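You operate a simulated robot arm through the tools that you are given. There is no shell and no other tool.

Carry out the task below with a simulated robot arm. There is one attempt and no reset: what you move stays moved.

## Task
Plug the sink, fill it to the blue line and stand the cream posy in the wire basket.
Fine: plug it with the grey pipe; turn the tap off; leave the other posy in its crock.

It is judged by the outcome, as a careful person would: the job done as asked, and still so three seconds after it is handed in. It fails if anything else is knocked over, pushed out of place, dropped, spilled or broken.

## Robot
A 7-joint arm with a fingered hand, fixed in place. Base frame: the origin is on the floor under the middle of its stand, x ahead of it, y to its left, z up. Units: mm, degrees, N and s.
It reaches about 1164 mm from its shoulder. Its first joint turns from -166.0 to 166.0 degrees. Payload 4.7 kg.
Tool frame: the origin (TCP) lies between the finger pads and is the grasp point; the fingertips stand 36 mm ahead of it; z points along the fingers, y is the line along which they close. The gripper opens to 120 mm; its body begins 42 mm behind the TCP. The gripper is a hand of 5 fingers: y runs from the thumb to the fingers, the wrist lies at [-18, -122, -210] in the tool frame, and closing takes about 1.5 s.
Orientation is that of the tool frame in the base frame, as a unit quaternion [x, y, z, w]. With the fingers straight down and the wrist toward the robot, the tool's x, y and z point along [0, 1, 0], [1, 0, 0] and [0, 0, -1] of the base frame.

## Interface
- The arm moves only by the tool apply_moves. Its argument "rows" is a list of rows, each an object of numbers (a shift or turn left out is 0, a gripper value left out holds the last): "dx", "dy", "dz": the shift along the base's x, y, z in mm; "ax", "ay", "az": the turn, a rotation vector about the base's x, y, z in degrees; "claw": the gripper command, from -1 (fully open) to 1 (shut), values between in proportion. In form: [{"dx": .., "dy": .., "dz": .., "ax": .., "ay": .., "az": .., "claw": ..}, ...]. A call has 1 to 20 rows; each row is the pose to reach, as a shift and turn from the pose commanded when the call began. A row lasts 0.2 s, in which the tool goes at most 50 mm and 8.6 degrees; a call with a longer step from one row to the next is refused whole, and so is a gripper value outside its range. Where a pose cannot be reached the arm comes as near as it can. A force on the tool above 40 N (or 10 N above the force at the start of the call, whichever is more), or a blocked arm, ends the call early, and 0.2 s more pass. The fingers move at their own pace (about 45 mm/s each) and stop on an object; they squeeze with about 22 N. The grip force told is the motor's: it shows also when the fingers shut on nothing. Time passes only in rows, and 0.2 s behind the last, so rows that repeat a pose let the fingers close. The reply holds the time, the measured pose of the TCP, the force on the tool along the base axes, the opening and the grip force, in the units named above and with some noise, with the torque about the TCP (base axes, N m) and any sound that the robot's microphone picked up, and new pictures: "show" is both (left out), scene, wrist or none.
- Cameras (640 x 400 px; columns grow to the right, rows downward): "scene" is fixed at [50, 649.7, 1721.2]; the picture's right is [-0.39, -0.92, 0.00], its down [-0.76, 0.33, -0.56] and it looks along [0.52, -0.22, -0.83] (base axes); focal length 259 px, centre (320, 200). "wrist" rides on the gripper at [73, -91, -143] in the tool frame; the picture's right is [-0.80, 0.28, -0.53], its down [-0.53, -0.73, 0.42] and it looks along [-0.27, 0.62, 0.74] (tool axes); focal length 234 px, centre (320, 200). There is no depth. A picture from a camera that has moved, and an enlarged one, comes with that camera's place and axes in the base frame and with its lens.
- grasp_type(shape): the hand has 5 fingers and takes this shape, open, in about a second: jaw (thumb against the fingers, like two jaws); tri (thumb and two fingers); tip (a fingertip pinch); poke (one finger out to press); point (the index stretched); flat (the hand flat); cup (the hand cupped); fist (a fist). The gripper value then closes the fingers along that shape, each until it touches; the sizes above hold for jaw. It gives what a move gives, with no picture.
- zoom(camera, box): a new picture of the part [left, top, right, bottom] of that camera's present view, enlarged. It takes no simulated time.
- job_done(): hands the job in; it is judged then, once.

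Nothing tells you positions but the pictures and the camera data. Unless the task says otherwise, let go and move clear before handing in.

The tools are called as a command line: name --argument value ..., lists and objects as JSON in quotes. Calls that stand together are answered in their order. apply_moves: Moves the arm, as the interface text tells. Its arguments: {"type":"object","properties":{"rows":{"type":"array","items":{"type":"object","properties":{"dx":{"type":"number"},"dy":{"type":"number"},"dz":{"type":"number"},"ax":{"type":"number"},"ay":{"type":"number"},"az":{"type":"number"},"claw":{"type":"number"}}}},"show":{"type":"string","enum":["both","scene","wrist","none"]}},"required":["rows"]} The other tools are called the same way: grasp_type (shape) gives the hand a shape; zoom (camera, box) takes an enlarged picture of a part of a camera's view; job_done () hands the job in.

At the start:

```text
time: 0.0
eef_pos: [538.2, 344.2, 1342.4]
tool_rot: [0.708, 0.707, -0.001, 0.0]
wrist_force: [0.2, 0.4, 0.2]
torque: [0.01, -0.01, 0.01]
gripper_width: 119.6
finger_force: 0.1
shape: jaw
```

scene: 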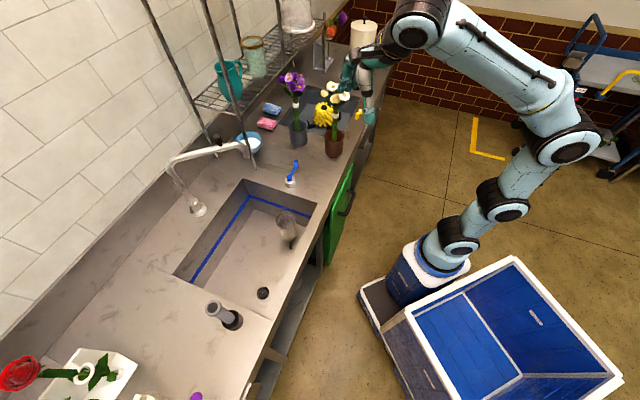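
wrist: 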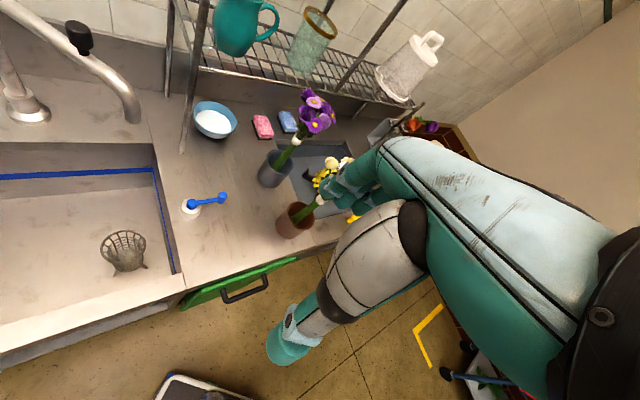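

I see a sink with a blue line, a wire basket inside the sink, a grey pipe on the counter, a tap with a blue lever, and two posies in crocks. I'll look closer before I move.

zoom --camera "scene" --box '[160, 140, 360, 265]'

zoom --camera "scene" --box '[160, 240, 360, 365]'

zoom --camera "scene" --box '[230, 50, 390, 150]'

zoom --camera "scene" --box '[0, 300, 160, 400]'

zoom --camera "wrist" --box '[0, 60, 300, 300]'

zoom --camera "wrist" --box '[180, 70, 420, 260]'

```text
3.20 times, centred on (260, 202) of scene
camera zoom: at [50.0, 649.7, 1721.2], right [-0.39, -0.92, 0.0], down [-0.76, 0.33, -0.56], along [0.52, -0.22, -0.83], focal length 828 px, centre (512, 192)
```

zoom: 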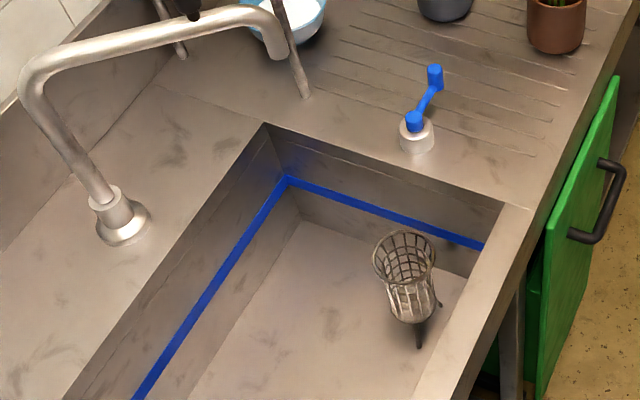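

```text
3.20 times, centred on (260, 302) of scene
camera zoom: at [50.0, 649.7, 1721.2], right [-0.39, -0.92, 0.0], down [-0.76, 0.33, -0.56], along [0.52, -0.22, -0.83], focal length 828 px, centre (512, -128)
```

zoom: 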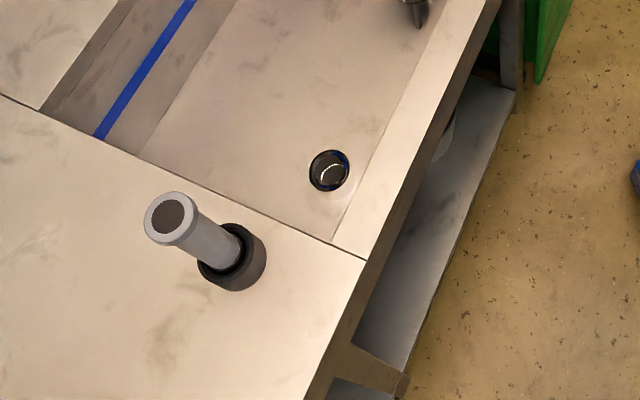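

```text
4.00 times, centred on (310, 100) of scene
camera zoom: at [50.0, 649.7, 1721.2], right [-0.39, -0.92, 0.0], down [-0.76, 0.33, -0.56], along [0.52, -0.22, -0.83], focal length 1035 px, centre (360, 600)
```

zoom: 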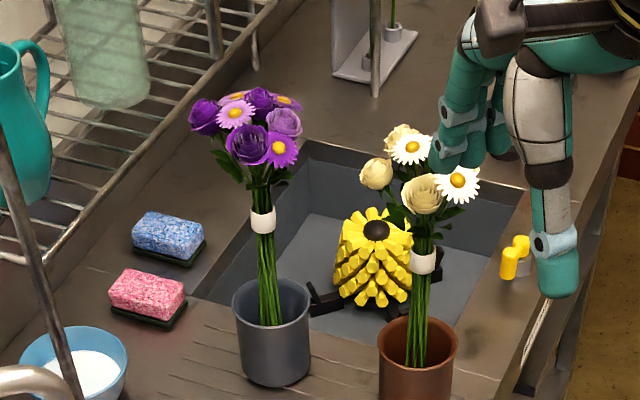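

```text
4.00 times, centred on (80, 350) of scene
camera zoom: at [50.0, 649.7, 1721.2], right [-0.39, -0.92, 0.0], down [-0.76, 0.33, -0.56], along [0.52, -0.22, -0.83], focal length 1035 px, centre (1280, -400)
```

zoom: 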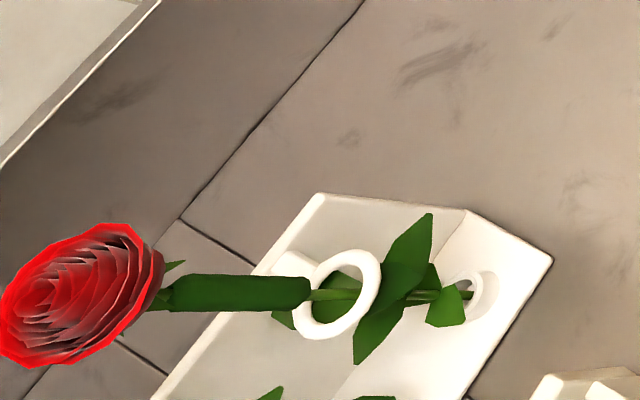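

```text
1.67 times, centred on (150, 180) of wrist
camera zoom: at [446.3, 415.6, 1486.6], right [0.28, -0.8, 0.53], down [-0.73, -0.53, -0.42], along [0.62, -0.27, -0.74], focal length 390 px, centre (603, 233)
```

zoom: 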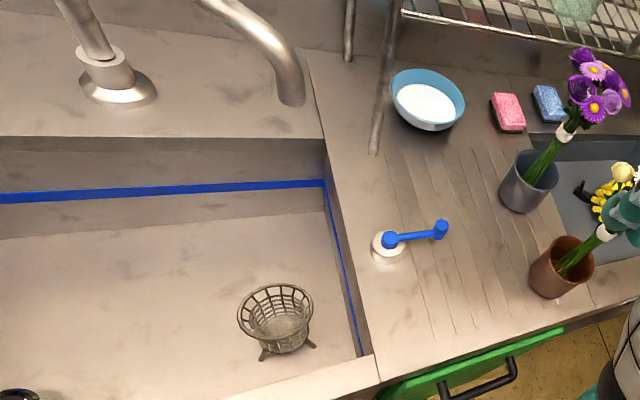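

```text
2.11 times, centred on (300, 165) of wrist
camera zoom: at [446.3, 415.6, 1486.6], right [0.28, -0.8, 0.53], down [-0.73, -0.53, -0.42], along [0.62, -0.27, -0.74], focal length 493 px, centre (362, 274)
```

zoom: 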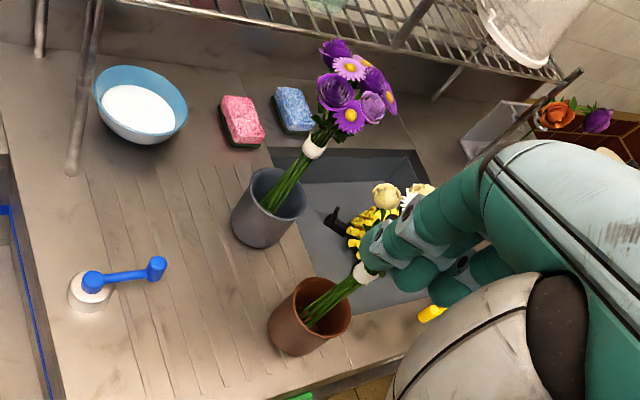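

The blue lever works out at about (703, 505, 901), so the counter is around z 880 and turned roughly 45° in the base frame. Next I'll look closely at the tap, the levers and the pipe.

zoom --camera "scene" --box '[160, 120, 270, 225]'

zoom --camera "wrist" --box '[0, 0, 200, 140]'

zoom --camera "scene" --box '[190, 270, 280, 340]'

zoom --camera "scene" --box '[265, 140, 335, 195]'

zoom --camera "scene" --box '[330, 80, 390, 130]'

zoom --camera "scene" --box '[60, 340, 280, 400]'

```text
3.81 times, centred on (215, 172) of scene
camera zoom: at [50.0, 649.7, 1721.2], right [-0.39, -0.92, 0.0], down [-0.76, 0.33, -0.56], along [0.52, -0.22, -0.83], focal length 986 px, centre (720, 305)
```

zoom: 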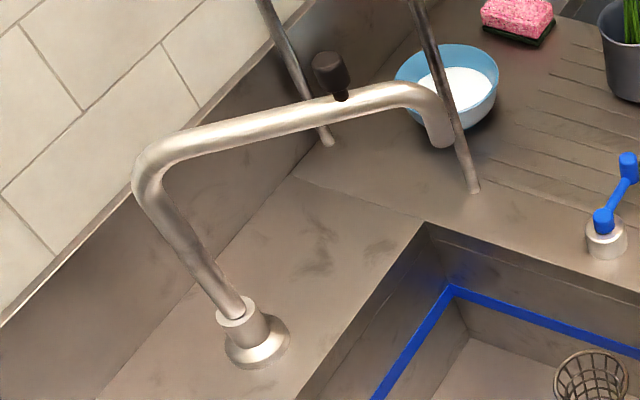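

```text
2.86 times, centred on (100, 70) of wrist
camera zoom: at [446.3, 415.6, 1486.6], right [0.28, -0.8, 0.53], down [-0.73, -0.53, -0.42], along [0.62, -0.27, -0.74], focal length 669 px, centre (949, 571)
```

zoom: 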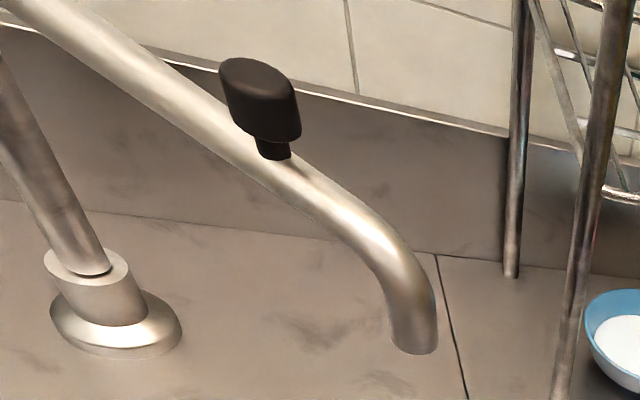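

```text
5.71 times, centred on (235, 305) of scene
camera zoom: at [50.0, 649.7, 1721.2], right [-0.39, -0.92, 0.0], down [-0.76, 0.33, -0.56], along [0.52, -0.22, -0.83], focal length 1478 px, centre (806, -400)
```

zoom: 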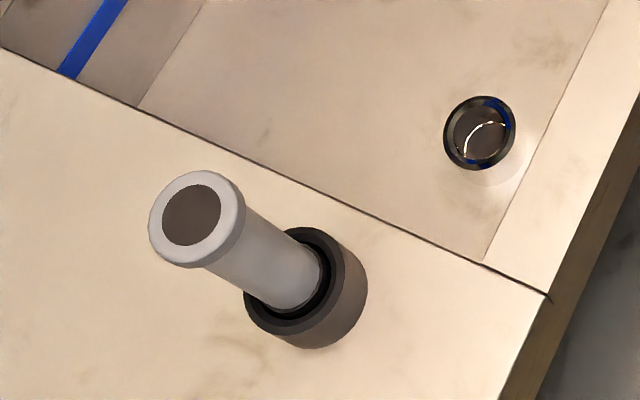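

```text
7.27 times, centred on (300, 168) of scene
camera zoom: at [50.0, 649.7, 1721.2], right [-0.39, -0.92, 0.0], down [-0.76, 0.33, -0.56], along [0.52, -0.22, -0.83], focal length 1881 px, centre (466, 436)
```

zoom: 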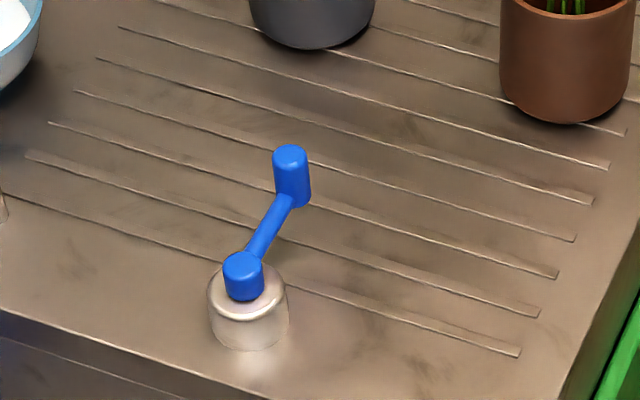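

```text
8.00 times, centred on (360, 105) of scene
camera zoom: at [50.0, 649.7, 1721.2], right [-0.39, -0.92, 0.0], down [-0.76, 0.33, -0.56], along [0.52, -0.22, -0.83], focal length 2070 px, centre (0, 960)
```

zoom: 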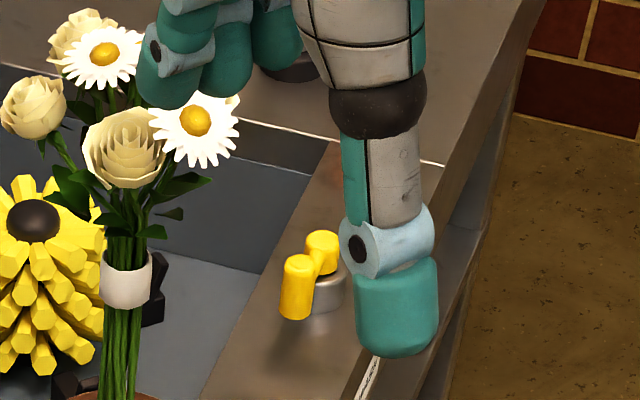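

```text
2.91 times, centred on (170, 370) of scene
camera zoom: at [50.0, 649.7, 1721.2], right [-0.39, -0.92, 0.0], down [-0.76, 0.33, -0.56], along [0.52, -0.22, -0.83], focal length 753 px, centre (756, -294)
```

zoom: 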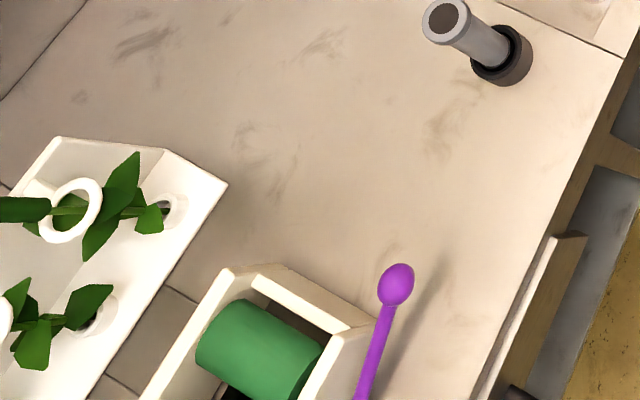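

The spout has a black knob and currently points over the counter, so it probably has to be swung over the sink; the blue crank stands next to that sink. I'll move the hand high over the front of the sink to see the pipe, drain and spout properly.

apply_moves --rows '[{"dx": -30, "dy": 27, "dz": -5, "az": 5.5}, {"dx": -60, "dy": 54, "dz": -10, "az": 11}, {"dx": -90, "dy": 81, "dz": -15, "az": 16.5}, {"dx": -120, "dy": 108, "dz": -20, "az": 22}, {"dx": -150, "dy": 135, "dz": -25, "az": 27.5}, {"dx": -180, "dy": 162, "dz": -30, "az": 33}, {"dx": -210, "dy": 189, "dz": -40, "az": 38.5}, {"dx": -240, "dy": 216, "dz": -50, "az": 44}, {"dx": -270, "dy": 243, "dz": -60, "az": 49.5}, {"dx": -300, "dy": 270, "dz": -70, "az": 55}, {"dx": -330, "dy": 297, "dz": -80, "az": 60.5}, {"dx": -360, "dy": 324, "dz": -90, "az": 66}, {"dx": -360, "dy": 324, "dz": -90, "az": 66}]' --show "both"

```text
time: 2.8
eef_pos: [178.0, 667.7, 1254.8]
tool_rot: [0.207, 0.978, 0.0, -0.001]
wrist_force: [-1.1, -0.3, -0.6]
torque: [0.0, -0.03, -0.01]
gripper_width: 119.9
finger_force: 0.0
shape: jaw
camera wrist: at [74.4, 614.9, 1398.1], right [0.85, -0.07, 0.53], down [0.19, -0.89, -0.42], along [0.5, 0.46, -0.74], focal length 234 px, centre (320, 200)
```

scene: 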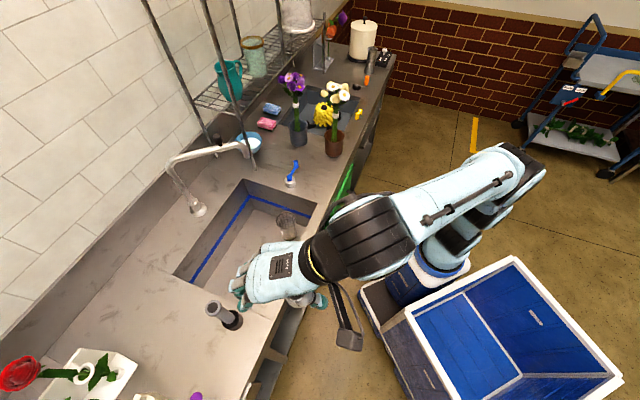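
wrist: 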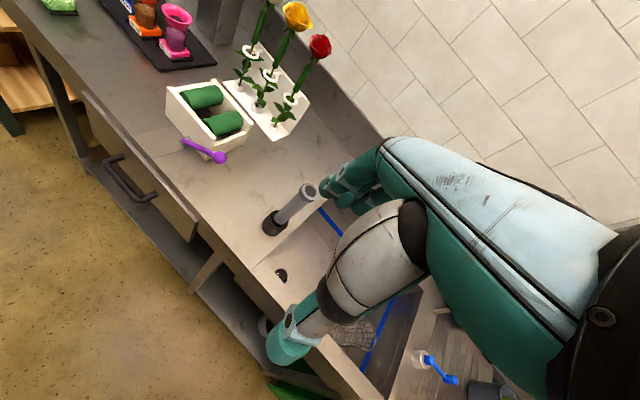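

The pipe and drain are both in view now. I'll zoom in on both for triangulation.

zoom --camera "wrist" --box '[240, 170, 352, 240]'

zoom --camera "wrist" --box '[240, 240, 352, 310]'

zoom --camera "wrist" --box '[300, 270, 520, 400]'

zoom --camera "scene" --box '[280, 30, 400, 170]'

zoom --camera "wrist" --box '[150, 0, 350, 170]'

```text
5.71 times, centred on (296, 205) of wrist
camera zoom: at [74.4, 614.9, 1398.1], right [0.85, -0.07, 0.53], down [0.19, -0.89, -0.42], along [0.5, 0.46, -0.74], focal length 1338 px, centre (457, 171)
```

zoom: 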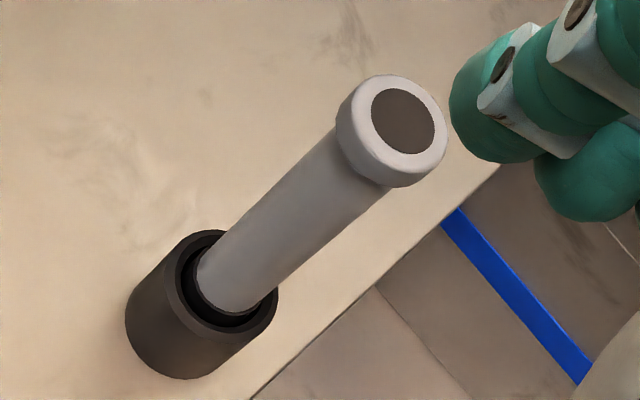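

```text
5.71 times, centred on (296, 275) of wrist
camera zoom: at [74.4, 614.9, 1398.1], right [0.85, -0.07, 0.53], down [0.19, -0.89, -0.42], along [0.5, 0.46, -0.74], focal length 1338 px, centre (457, -229)
```

zoom: 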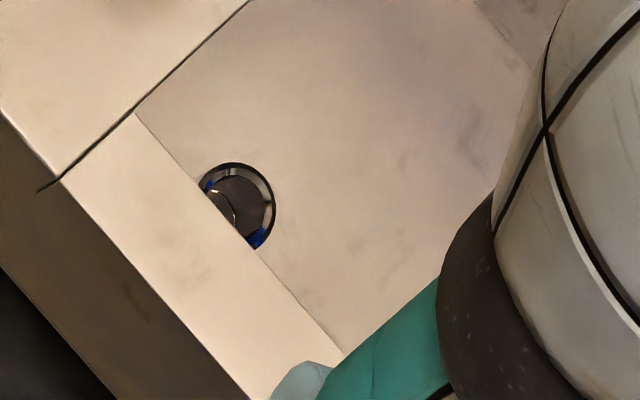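

```text
2.91 times, centred on (410, 335) of wrist
camera zoom: at [74.4, 614.9, 1398.1], right [0.85, -0.07, 0.53], down [0.19, -0.89, -0.42], along [0.5, 0.46, -0.74], focal length 681 px, centre (58, -193)
```

zoom: 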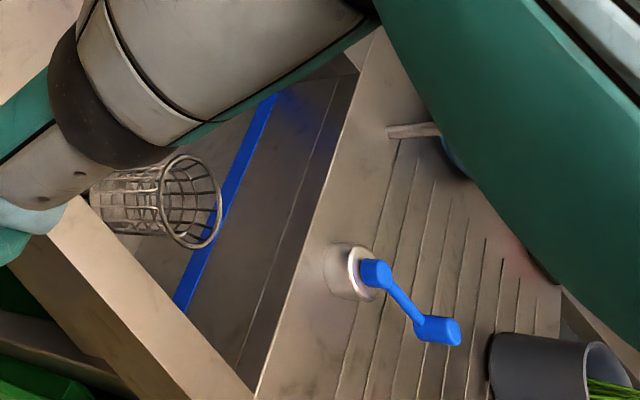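

```text
2.86 times, centred on (340, 100) of scene
camera zoom: at [50.0, 649.7, 1721.2], right [-0.39, -0.92, 0.0], down [-0.76, 0.33, -0.56], along [0.52, -0.22, -0.83], focal length 739 px, centre (263, 486)
```

zoom: 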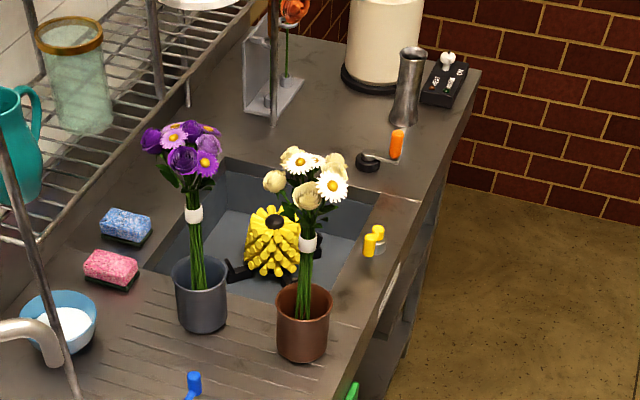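

```text
2.35 times, centred on (250, 85) of wrist
camera zoom: at [74.4, 614.9, 1398.1], right [0.85, -0.07, 0.53], down [0.19, -0.89, -0.42], along [0.5, 0.46, -0.74], focal length 551 px, centre (485, 471)
```

zoom: 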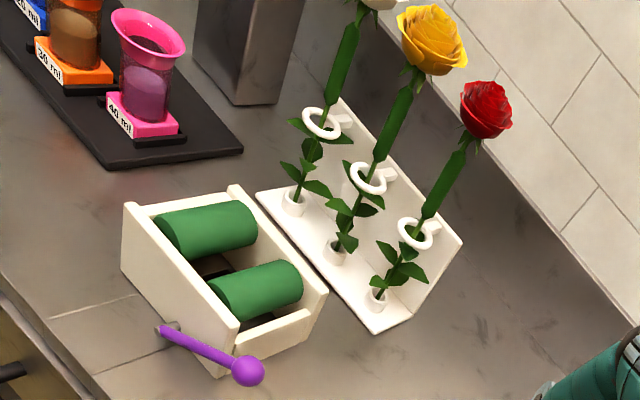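

The pipe stands upright in a dark holder at roughly (269, 831), with its top near z 1075. I'll hover above it with the hand turned to about 95° and check how it lines up.

apply_moves --rows '[{"dx": 15, "dy": 27, "dz": -12, "az": 5}, {"dx": 30, "dy": 54, "dz": -24, "az": 10}, {"dx": 45, "dy": 81, "dz": -36, "az": 15}, {"dx": 60, "dy": 108, "dz": -48, "az": 20}, {"dx": 75, "dy": 135, "dz": -60, "az": 25}, {"dx": 91, "dy": 163, "dz": -70, "az": 29}, {"dx": 91, "dy": 163, "dz": -70, "az": 29}]' --show "both"

```text
time: 4.4
eef_pos: [269.5, 827.2, 1183.1]
tool_rot: [-0.043, 0.999, 0.0, -0.001]
wrist_force: [0.7, 0.1, 0.1]
torque: [-0.02, 0.01, 0.02]
gripper_width: 119.8
finger_force: 0.1
shape: jaw
camera wrist: at [205.9, 730.4, 1327.1], right [0.78, 0.35, 0.52], down [0.59, -0.68, -0.42], along [0.21, 0.64, -0.74], focal length 234 px, centre (320, 200)
```

scene: 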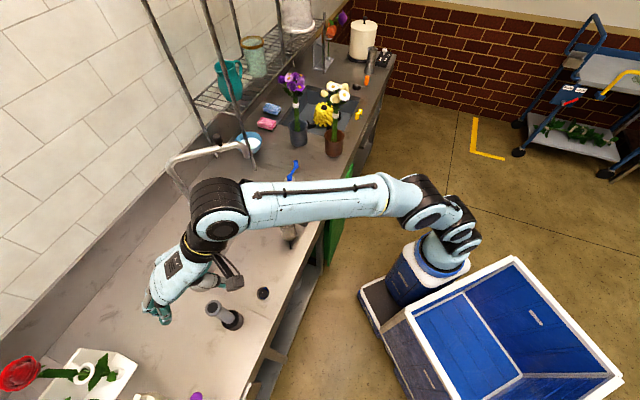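
wrist: 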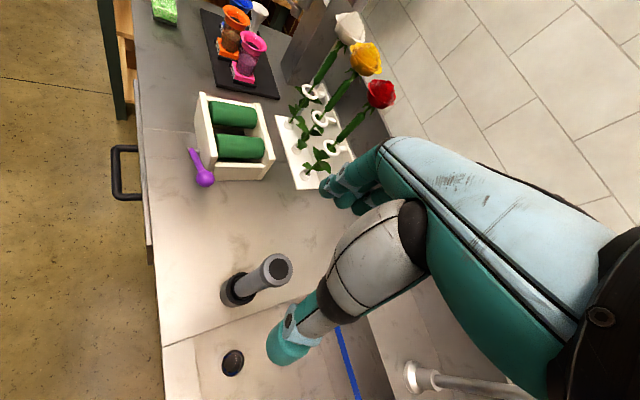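

The tool axis is almost in line with the pipe. I'll zoom in to fine-tune.

zoom --camera "wrist" --box '[200, 230, 312, 300]'

zoom --camera "wrist" --box '[190, 280, 318, 380]'

zoom --camera "scene" --box '[130, 240, 290, 340]'

```text
5.71 times, centred on (256, 265) of wrist
camera zoom: at [205.9, 730.4, 1327.1], right [0.78, 0.35, 0.52], down [0.59, -0.68, -0.42], along [0.21, 0.64, -0.74], focal length 1338 px, centre (686, -171)
```

zoom: 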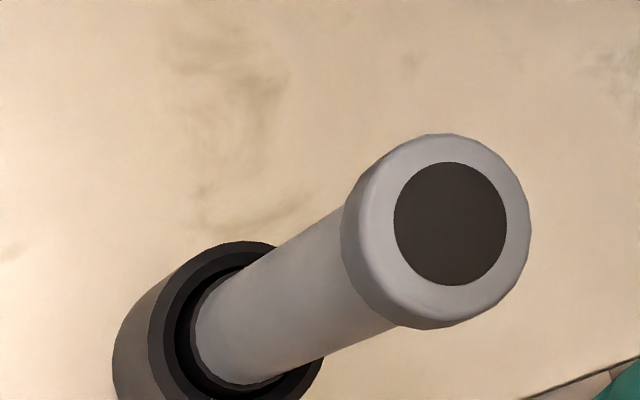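

```text
4.00 times, centred on (254, 330) of wrist
camera zoom: at [205.9, 730.4, 1327.1], right [0.78, 0.35, 0.52], down [0.59, -0.68, -0.42], along [0.21, 0.64, -0.74], focal length 937 px, centre (584, -320)
```

zoom: 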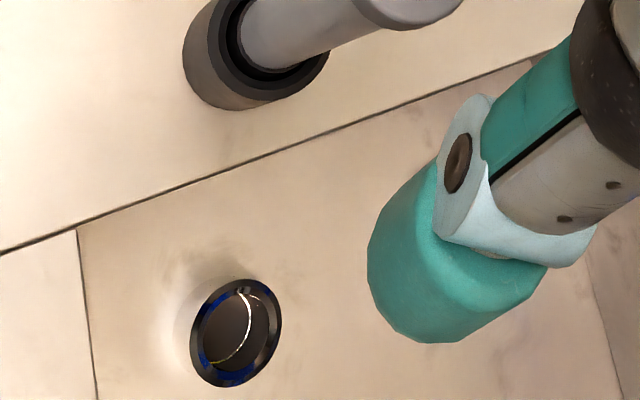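

```text
4.00 times, centred on (210, 290) of scene
camera zoom: at [50.0, 649.7, 1721.2], right [-0.39, -0.92, 0.0], down [-0.76, 0.33, -0.56], along [0.52, -0.22, -0.83], focal length 1035 px, centre (760, -160)
```

zoom: 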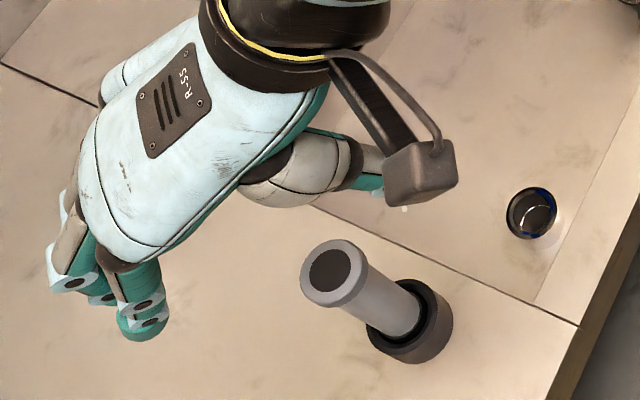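

From triangulation the pipe top is near (275, 834, 1066) and the drain near (384, 750, 685). I'll lower the hand until the fingers straddle the top of the pipe, then check again.

apply_moves --rows '[{"dx": 6, "dy": 3, "dz": -30}, {"dx": 6, "dy": 3, "dz": -60}, {"dx": 6, "dy": 3, "dz": -77}, {"dx": 6, "dy": 3, "dz": -77}, {"dx": 6, "dy": 3, "dz": -77}]' --show "both"

zoom --camera "wrist" --box '[200, 180, 400, 305]'

zoom --camera "scene" --box '[130, 240, 290, 340]'

```text
time: 5.6
eef_pos: [276.1, 833.1, 1106.8]
tool_rot: [-0.044, 0.999, 0.001, 0.0]
wrist_force: [0.1, 0.0, -0.5]
torque: [-0.04, -0.01, -0.01]
gripper_width: 119.9
finger_force: 0.1
shape: jaw
camera wrist: at [210.8, 734.1, 1250.4], right [0.78, 0.35, 0.53], down [0.59, -0.68, -0.42], along [0.21, 0.64, -0.74], focal length 234 px, centre (320, 200)
```

scene: 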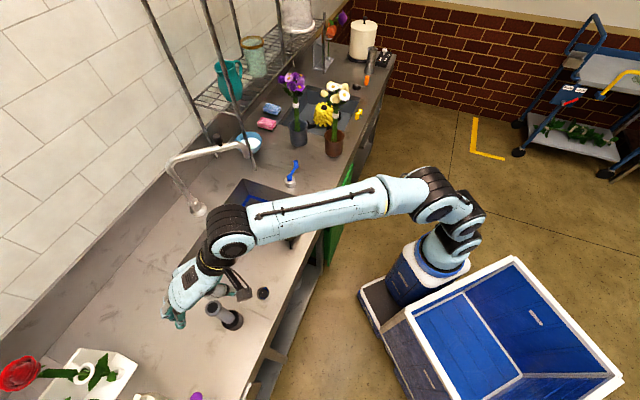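
wrist: 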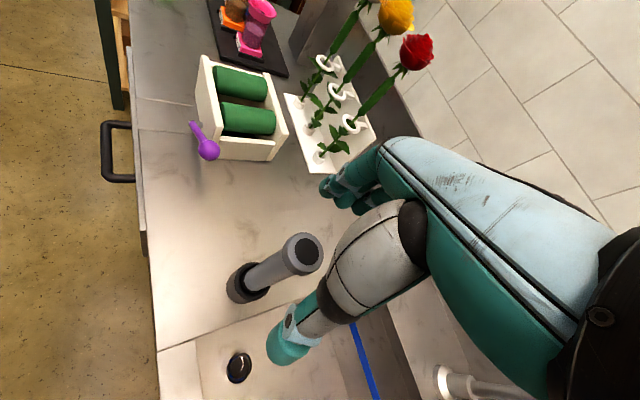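

```text
3.20 times, centred on (300, 242) of wrist
camera zoom: at [210.8, 734.1, 1250.4], right [0.78, 0.35, 0.53], down [0.59, -0.68, -0.42], along [0.21, 0.64, -0.74], focal length 749 px, centre (384, 64)
```

zoom: 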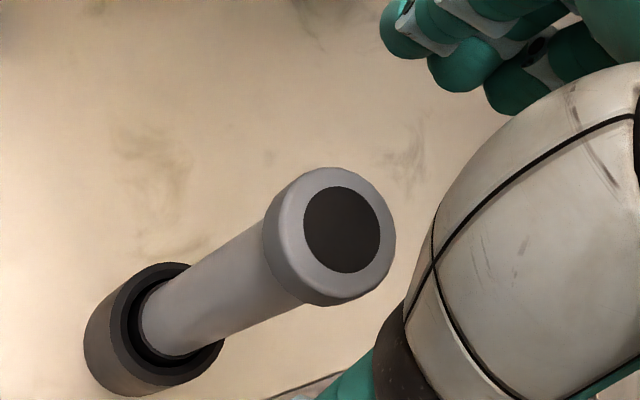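

```text
4.00 times, centred on (210, 290) of scene
camera zoom: at [50.0, 649.7, 1721.2], right [-0.39, -0.92, 0.0], down [-0.76, 0.33, -0.56], along [0.52, -0.22, -0.83], focal length 1035 px, centre (760, -160)
```

zoom: 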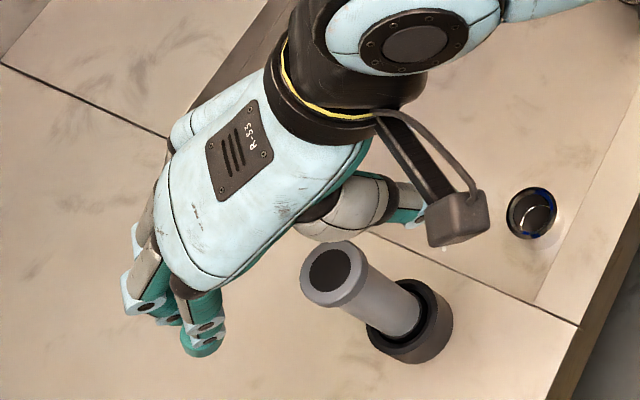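

The pipe axis and tool axis agree to within about 2 mm. I'll descend so the pads sit just below the lip, then close the fingers.

apply_moves --rows '[{"dx": 0, "dy": 1, "dz": -25}, {"dx": 0, "dy": 1, "dz": -50}, {"dx": 0, "dy": 1, "dz": -70}, {"dx": 0, "dy": 1, "dz": -70}, {"dx": 0, "dy": 1, "dz": -70}]' --show "both"

zoom --camera "scene" --box '[130, 240, 290, 340]'

```text
time: 6.8
eef_pos: [275.1, 834.0, 1034.9]
tool_rot: [-0.044, 0.999, 0.001, 0.0]
wrist_force: [-0.3, -0.2, -0.1]
torque: [-0.03, -0.03, 0.05]
gripper_width: 119.8
finger_force: 0.0
shape: jaw
camera wrist: at [211.2, 735.4, 1179.3], right [0.78, 0.35, 0.53], down [0.59, -0.68, -0.42], along [0.21, 0.64, -0.74], focal length 234 px, centre (320, 200)
```

scene: 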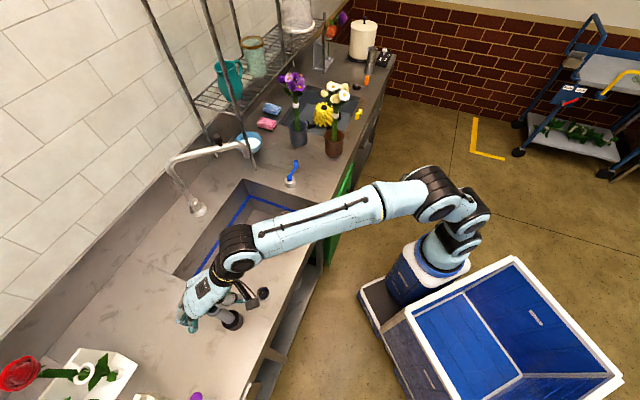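
wrist: 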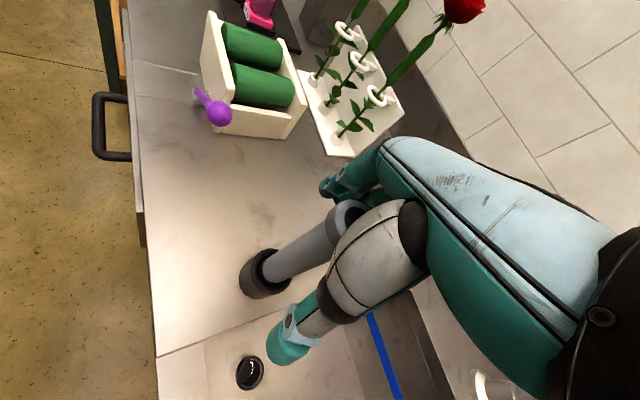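

```text
4.00 times, centred on (210, 290) of scene
camera zoom: at [50.0, 649.7, 1721.2], right [-0.39, -0.92, 0.0], down [-0.76, 0.33, -0.56], along [0.52, -0.22, -0.83], focal length 1035 px, centre (760, -160)
```

zoom: 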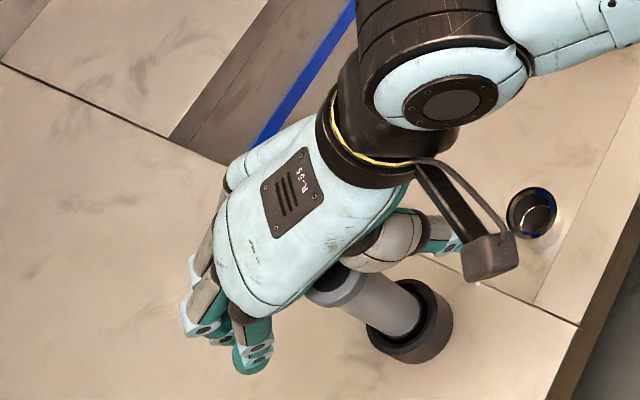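

The pipe is between the thumb and fingers. Closing now.

apply_moves --rows '[{"claw": 1}, {"claw": 1}, {"claw": 1}, {"claw": 1}, {"claw": 1}, {"claw": 1}, {"claw": 1}, {"claw": 1}, {"claw": 1}]' --show "both"

```text
time: 8.8
eef_pos: [275.3, 833.8, 1035.3]
tool_rot: [-0.043, 0.999, 0.0, 0.0]
wrist_force: [-0.3, 0.0, 0.5]
torque: [0.04, 0.02, -0.01]
gripper_width: 18.7
finger_force: 22.0
shape: jaw
camera wrist: at [211.2, 735.4, 1179.4], right [0.78, 0.35, 0.53], down [0.59, -0.68, -0.42], along [0.21, 0.64, -0.74], focal length 234 px, centre (320, 200)
```

scene: 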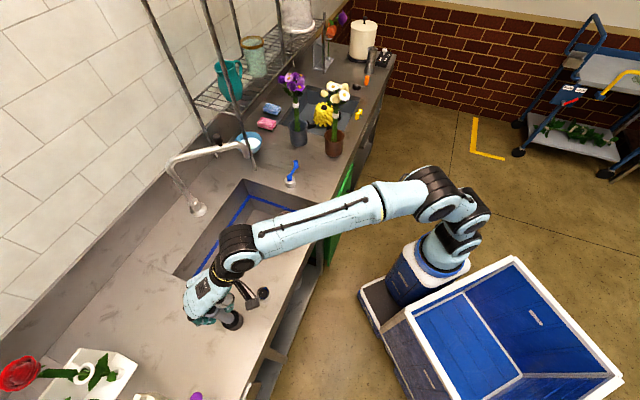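
wrist: 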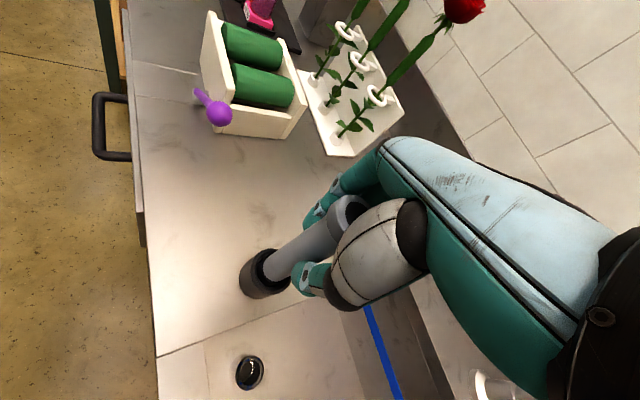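

zoom --camera "wrist" --box '[220, 150, 420, 320]'

zoom --camera "scene" --box '[160, 260, 280, 340]'

```text
2.35 times, centred on (320, 235) of wrist
camera zoom: at [211.2, 735.4, 1179.4], right [0.78, 0.35, 0.53], down [0.59, -0.68, -0.42], along [0.21, 0.64, -0.74], focal length 551 px, centre (320, 118)
```

zoom: 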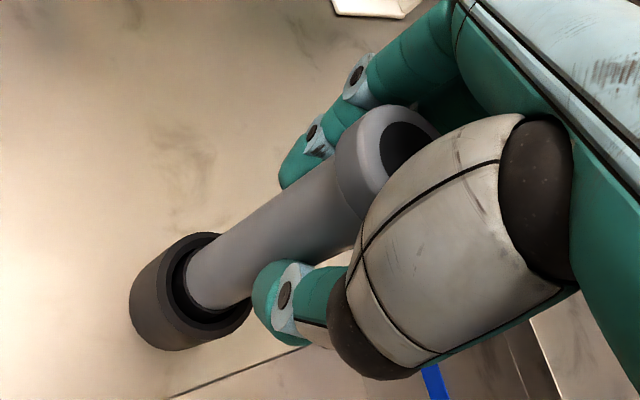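

```text
5.00 times, centred on (220, 300) of scene
camera zoom: at [50.0, 649.7, 1721.2], right [-0.39, -0.92, 0.0], down [-0.76, 0.33, -0.56], along [0.52, -0.22, -0.83], focal length 1293 px, centre (820, -300)
```

zoom: 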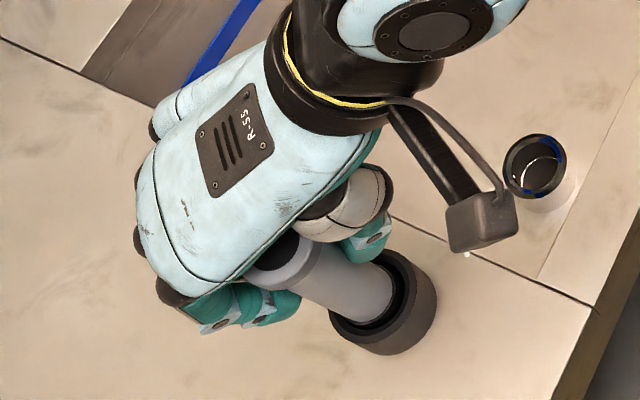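

The grip looks solid. I'll lift straight up slowly and see what comes out of the holder.

apply_moves --rows '[{"dz": 10}, {"dz": 20}, {"dz": 35}, {"dz": 50}, {"dz": 70}, {"dz": 90}, {"dz": 110}, {"dz": 120}, {"dz": 120}]' --show "both"

zoom --camera "wrist" --box '[180, 150, 420, 340]'

zoom --camera "scene" --box '[140, 240, 280, 340]'

```text
time: 10.8
eef_pos: [275.9, 835.0, 1155.1]
tool_rot: [-0.044, 0.999, 0.0, 0.0]
wrist_force: [0.5, 0.5, -1.6]
torque: [-0.03, 0.01, -0.01]
gripper_width: 18.8
finger_force: 21.8
shape: jaw
camera wrist: at [210.8, 737.2, 1299.6], right [0.78, 0.35, 0.53], down [0.59, -0.68, -0.42], along [0.21, 0.64, -0.74], focal length 234 px, centre (320, 200)
```

scene: 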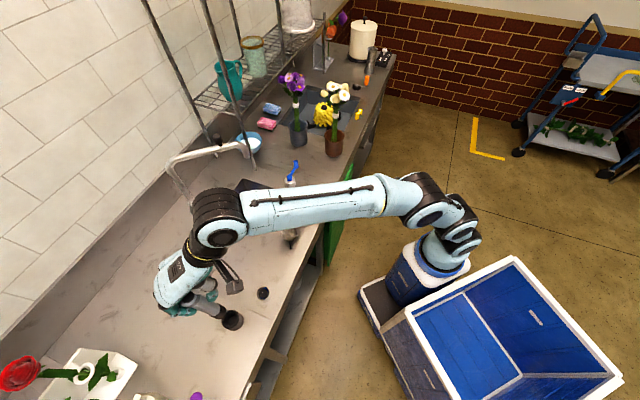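
wrist: 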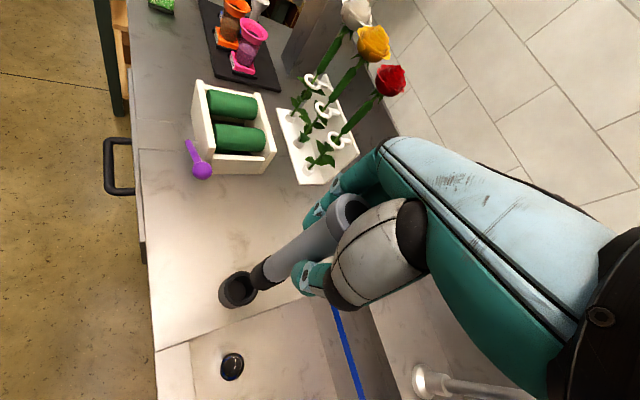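

```text
2.11 times, centred on (300, 245) of wrist
camera zoom: at [210.8, 737.2, 1299.6], right [0.78, 0.35, 0.53], down [0.59, -0.68, -0.42], along [0.21, 0.64, -0.74], focal length 493 px, centre (362, 105)
```

zoom: 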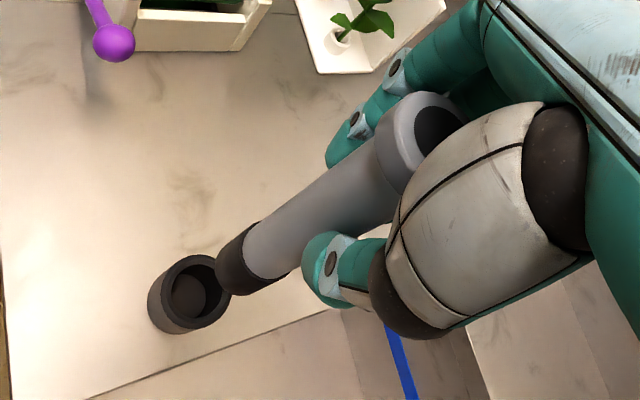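

```text
4.00 times, centred on (210, 290) of scene
camera zoom: at [50.0, 649.7, 1721.2], right [-0.39, -0.92, 0.0], down [-0.76, 0.33, -0.56], along [0.52, -0.22, -0.83], focal length 1035 px, centre (760, -160)
```

zoom: 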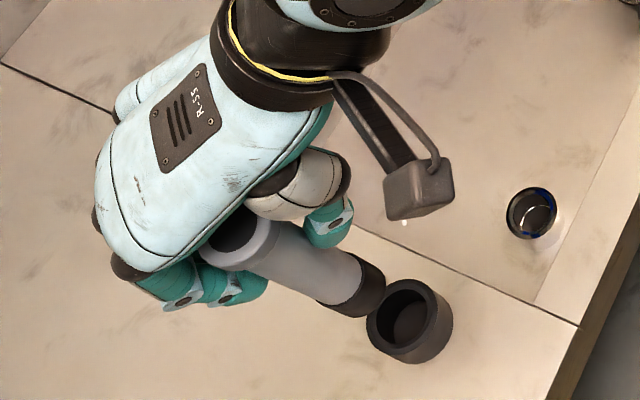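

The bare pipe came out; it has a dark tapered bung, and the holder stayed behind. Now I'll carry it to a point above the drain.

apply_moves --rows '[{"dx": 27, "dy": -21}, {"dx": 54, "dy": -42}, {"dx": 81, "dy": -63}, {"dx": 108, "dy": -85}, {"dx": 108, "dy": -85}, {"dx": 108, "dy": -85}]' --show "both"

zoom --camera "wrist" --box '[160, 200, 360, 360]'

zoom --camera "scene" --box '[180, 240, 320, 340]'

```text
time: 12.2
eef_pos: [382.5, 749.7, 1156.1]
tool_rot: [-0.043, 0.999, 0.0, 0.0]
wrist_force: [0.0, -0.4, -1.6]
torque: [0.0, -0.03, 0.0]
gripper_width: 18.3
finger_force: 22.6
shape: jaw
camera wrist: at [317.9, 651.3, 1300.5], right [0.78, 0.35, 0.53], down [0.59, -0.68, -0.42], along [0.21, 0.64, -0.74], focal length 234 px, centre (320, 200)
```

scene: 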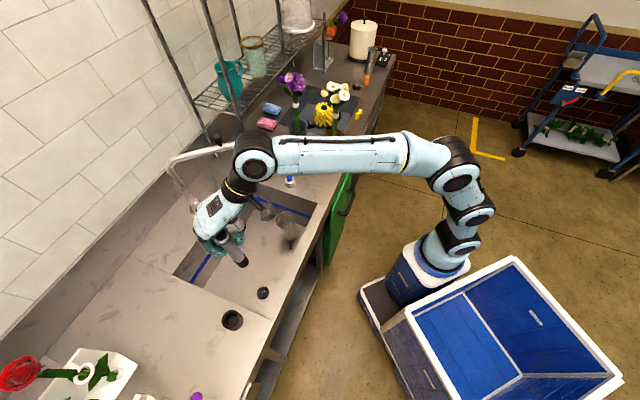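
wrist: 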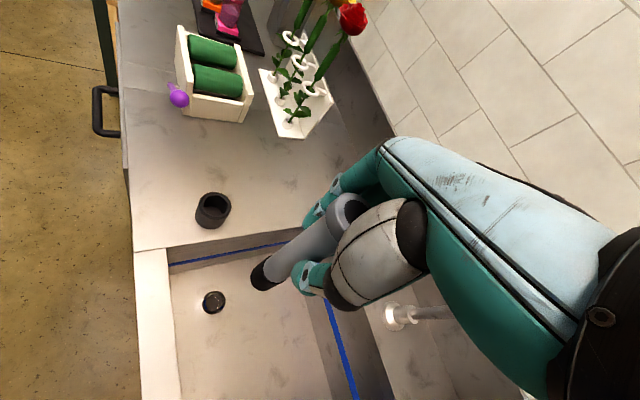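

```text
2.50 times, centred on (260, 280) of wrist
camera zoom: at [317.9, 651.3, 1300.5], right [0.78, 0.35, 0.53], down [0.59, -0.68, -0.42], along [0.21, 0.64, -0.74], focal length 585 px, centre (470, 0)
```

zoom: 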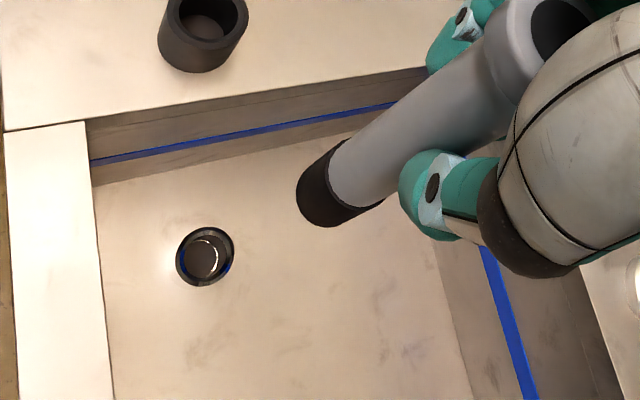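

```text
4.00 times, centred on (250, 290) of scene
camera zoom: at [50.0, 649.7, 1721.2], right [-0.39, -0.92, 0.0], down [-0.76, 0.33, -0.56], along [0.52, -0.22, -0.83], focal length 1035 px, centre (600, -160)
```

zoom: 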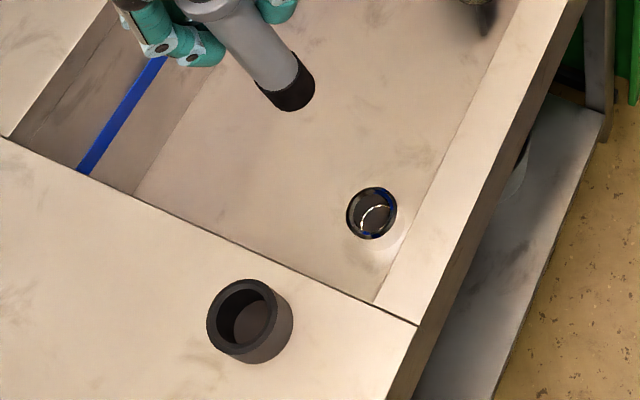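

The drain now triangulates to (383, 750, 687), straight below the pipe. I'll lower it to just above the drain and check the alignment.

apply_moves --rows '[{"dz": -40}, {"dz": -80}, {"dz": -120}, {"dz": -160}, {"dz": -195}, {"dz": -225}, {"dz": -250}, {"dz": -260}, {"dz": -260}]' --show "both"

zoom --camera "wrist" --box '[200, 220, 328, 300]'

zoom --camera "scene" --box '[200, 240, 312, 310]'

```text
time: 14.2
eef_pos: [383.3, 747.9, 896.1]
tool_rot: [-0.044, 0.999, 0.0, -0.001]
wrist_force: [-1.0, -0.4, -2.8]
torque: [0.0, 0.01, 0.0]
gripper_width: 18.1
finger_force: 22.3
shape: jaw
camera wrist: at [318.4, 650.9, 1040.6], right [0.78, 0.35, 0.53], down [0.59, -0.68, -0.42], along [0.21, 0.64, -0.74], focal length 234 px, centre (320, 200)
```

scene: 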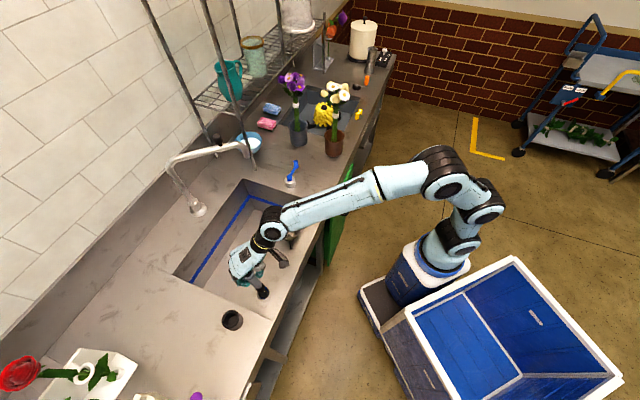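
wrist: 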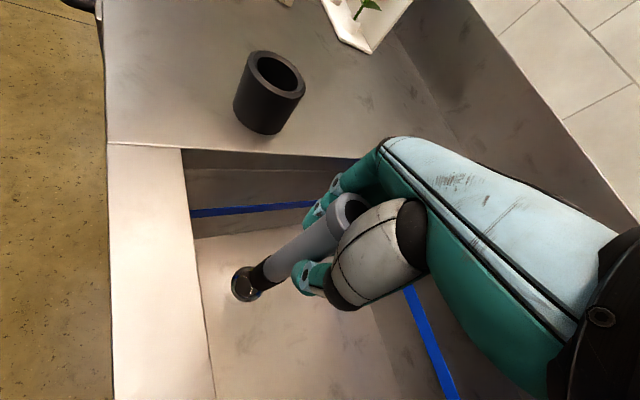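

```text
5.00 times, centred on (264, 260) of wrist
camera zoom: at [318.4, 650.9, 1040.6], right [0.78, 0.35, 0.53], down [0.59, -0.68, -0.42], along [0.21, 0.64, -0.74], focal length 1171 px, centre (600, -100)
```

zoom: 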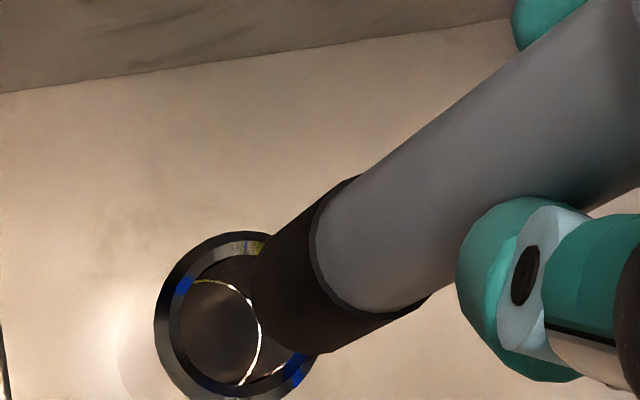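

```text
5.71 times, centred on (256, 275) of scene
camera zoom: at [50.0, 649.7, 1721.2], right [-0.39, -0.92, 0.0], down [-0.76, 0.33, -0.56], along [0.52, -0.22, -0.83], focal length 1478 px, centre (686, -229)
```

zoom: 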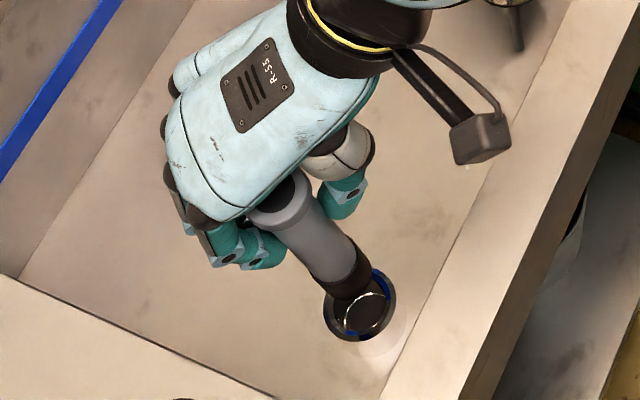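

The drain lies on the tool axis. I'll zoom in hard to check how the bung itself lines up.

zoom --camera "scene" --box '[245, 270, 285, 300]'

zoom --camera "wrist" --box '[225, 255, 289, 305]'

```text
13.33 times, centred on (265, 285) of scene
camera zoom: at [50.0, 649.7, 1721.2], right [-0.39, -0.92, 0.0], down [-0.76, 0.33, -0.56], along [0.52, -0.22, -0.83], focal length 3449 px, centre (1053, -933)
```

zoom: 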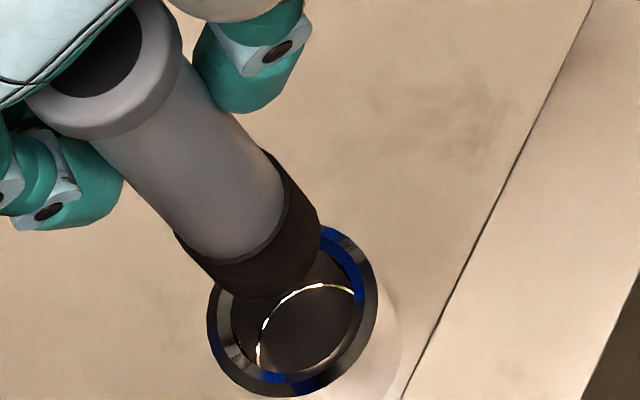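

```text
8.00 times, centred on (257, 280) of wrist
camera zoom: at [318.4, 650.9, 1040.6], right [0.78, 0.35, 0.53], down [0.59, -0.68, -0.42], along [0.21, 0.64, -0.74], focal length 1873 px, centre (824, -440)
```

zoom: 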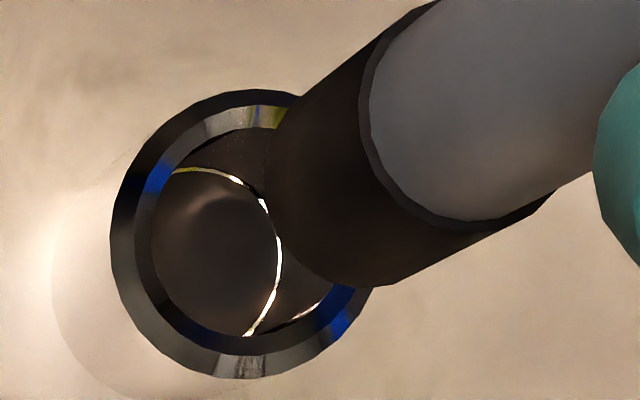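

Judging by both views the bung sits about 4 mm too far toward −y. I'll shift it, lower it a little and look again.

apply_moves --rows '[{"dx": -1, "dy": 2, "dz": 0}, {"dx": -1, "dy": 4, "dz": -10}, {"dx": -1, "dy": 4, "dz": -20}, {"dx": -1, "dy": 4, "dz": -20}, {"dx": -1, "dy": 4, "dz": -20}]' --show "none"

zoom --camera "scene" --box '[245, 270, 285, 300]'

zoom --camera "wrist" --box '[225, 255, 289, 305]'

zoom --camera "wrist" --box '[200, 170, 400, 310]'

```text
time: 15.4
eef_pos: [382.6, 753.6, 875.8]
tool_rot: [-0.043, 0.999, 0.0, 0.0]
wrist_force: [0.5, 0.7, -1.4]
torque: [0.0, 0.0, 0.0]
gripper_width: 18.5
finger_force: 21.9
shape: jaw
```

```text
13.33 times, centred on (265, 285) of scene
camera zoom: at [50.0, 649.7, 1721.2], right [-0.39, -0.92, 0.0], down [-0.76, 0.33, -0.56], along [0.52, -0.22, -0.83], focal length 3449 px, centre (1053, -933)
```

zoom: 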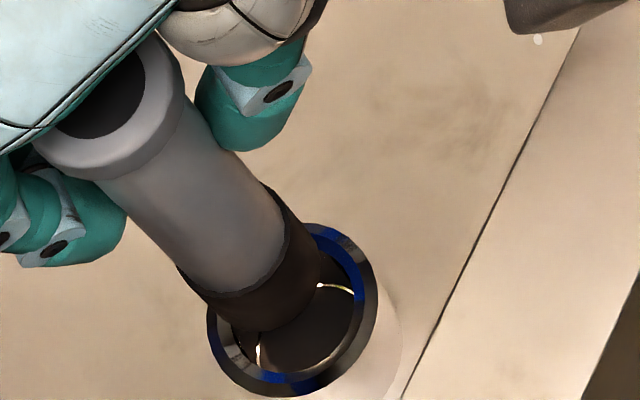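

```text
8.00 times, centred on (257, 280) of wrist
camera zoom: at [317.1, 655.3, 1019.2], right [0.78, 0.35, 0.52], down [0.59, -0.68, -0.42], along [0.21, 0.64, -0.74], focal length 1873 px, centre (824, -440)
```

zoom: 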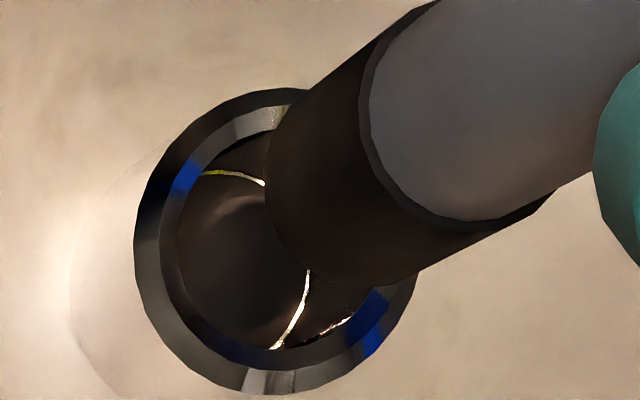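

```text
2.86 times, centred on (300, 240) of wrist
camera zoom: at [317.1, 655.3, 1019.2], right [0.78, 0.35, 0.52], down [0.59, -0.68, -0.42], along [0.21, 0.64, -0.74], focal length 669 px, centre (377, 86)
```

zoom: 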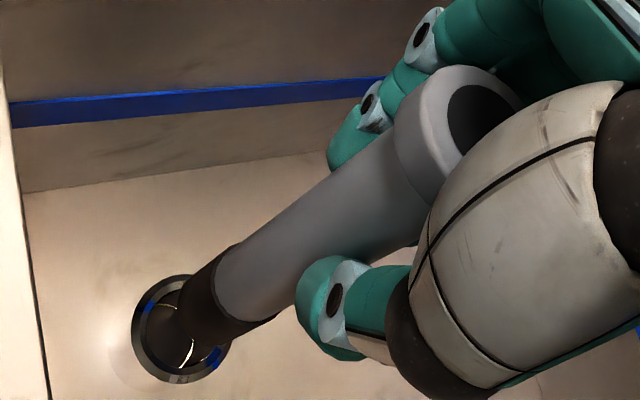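

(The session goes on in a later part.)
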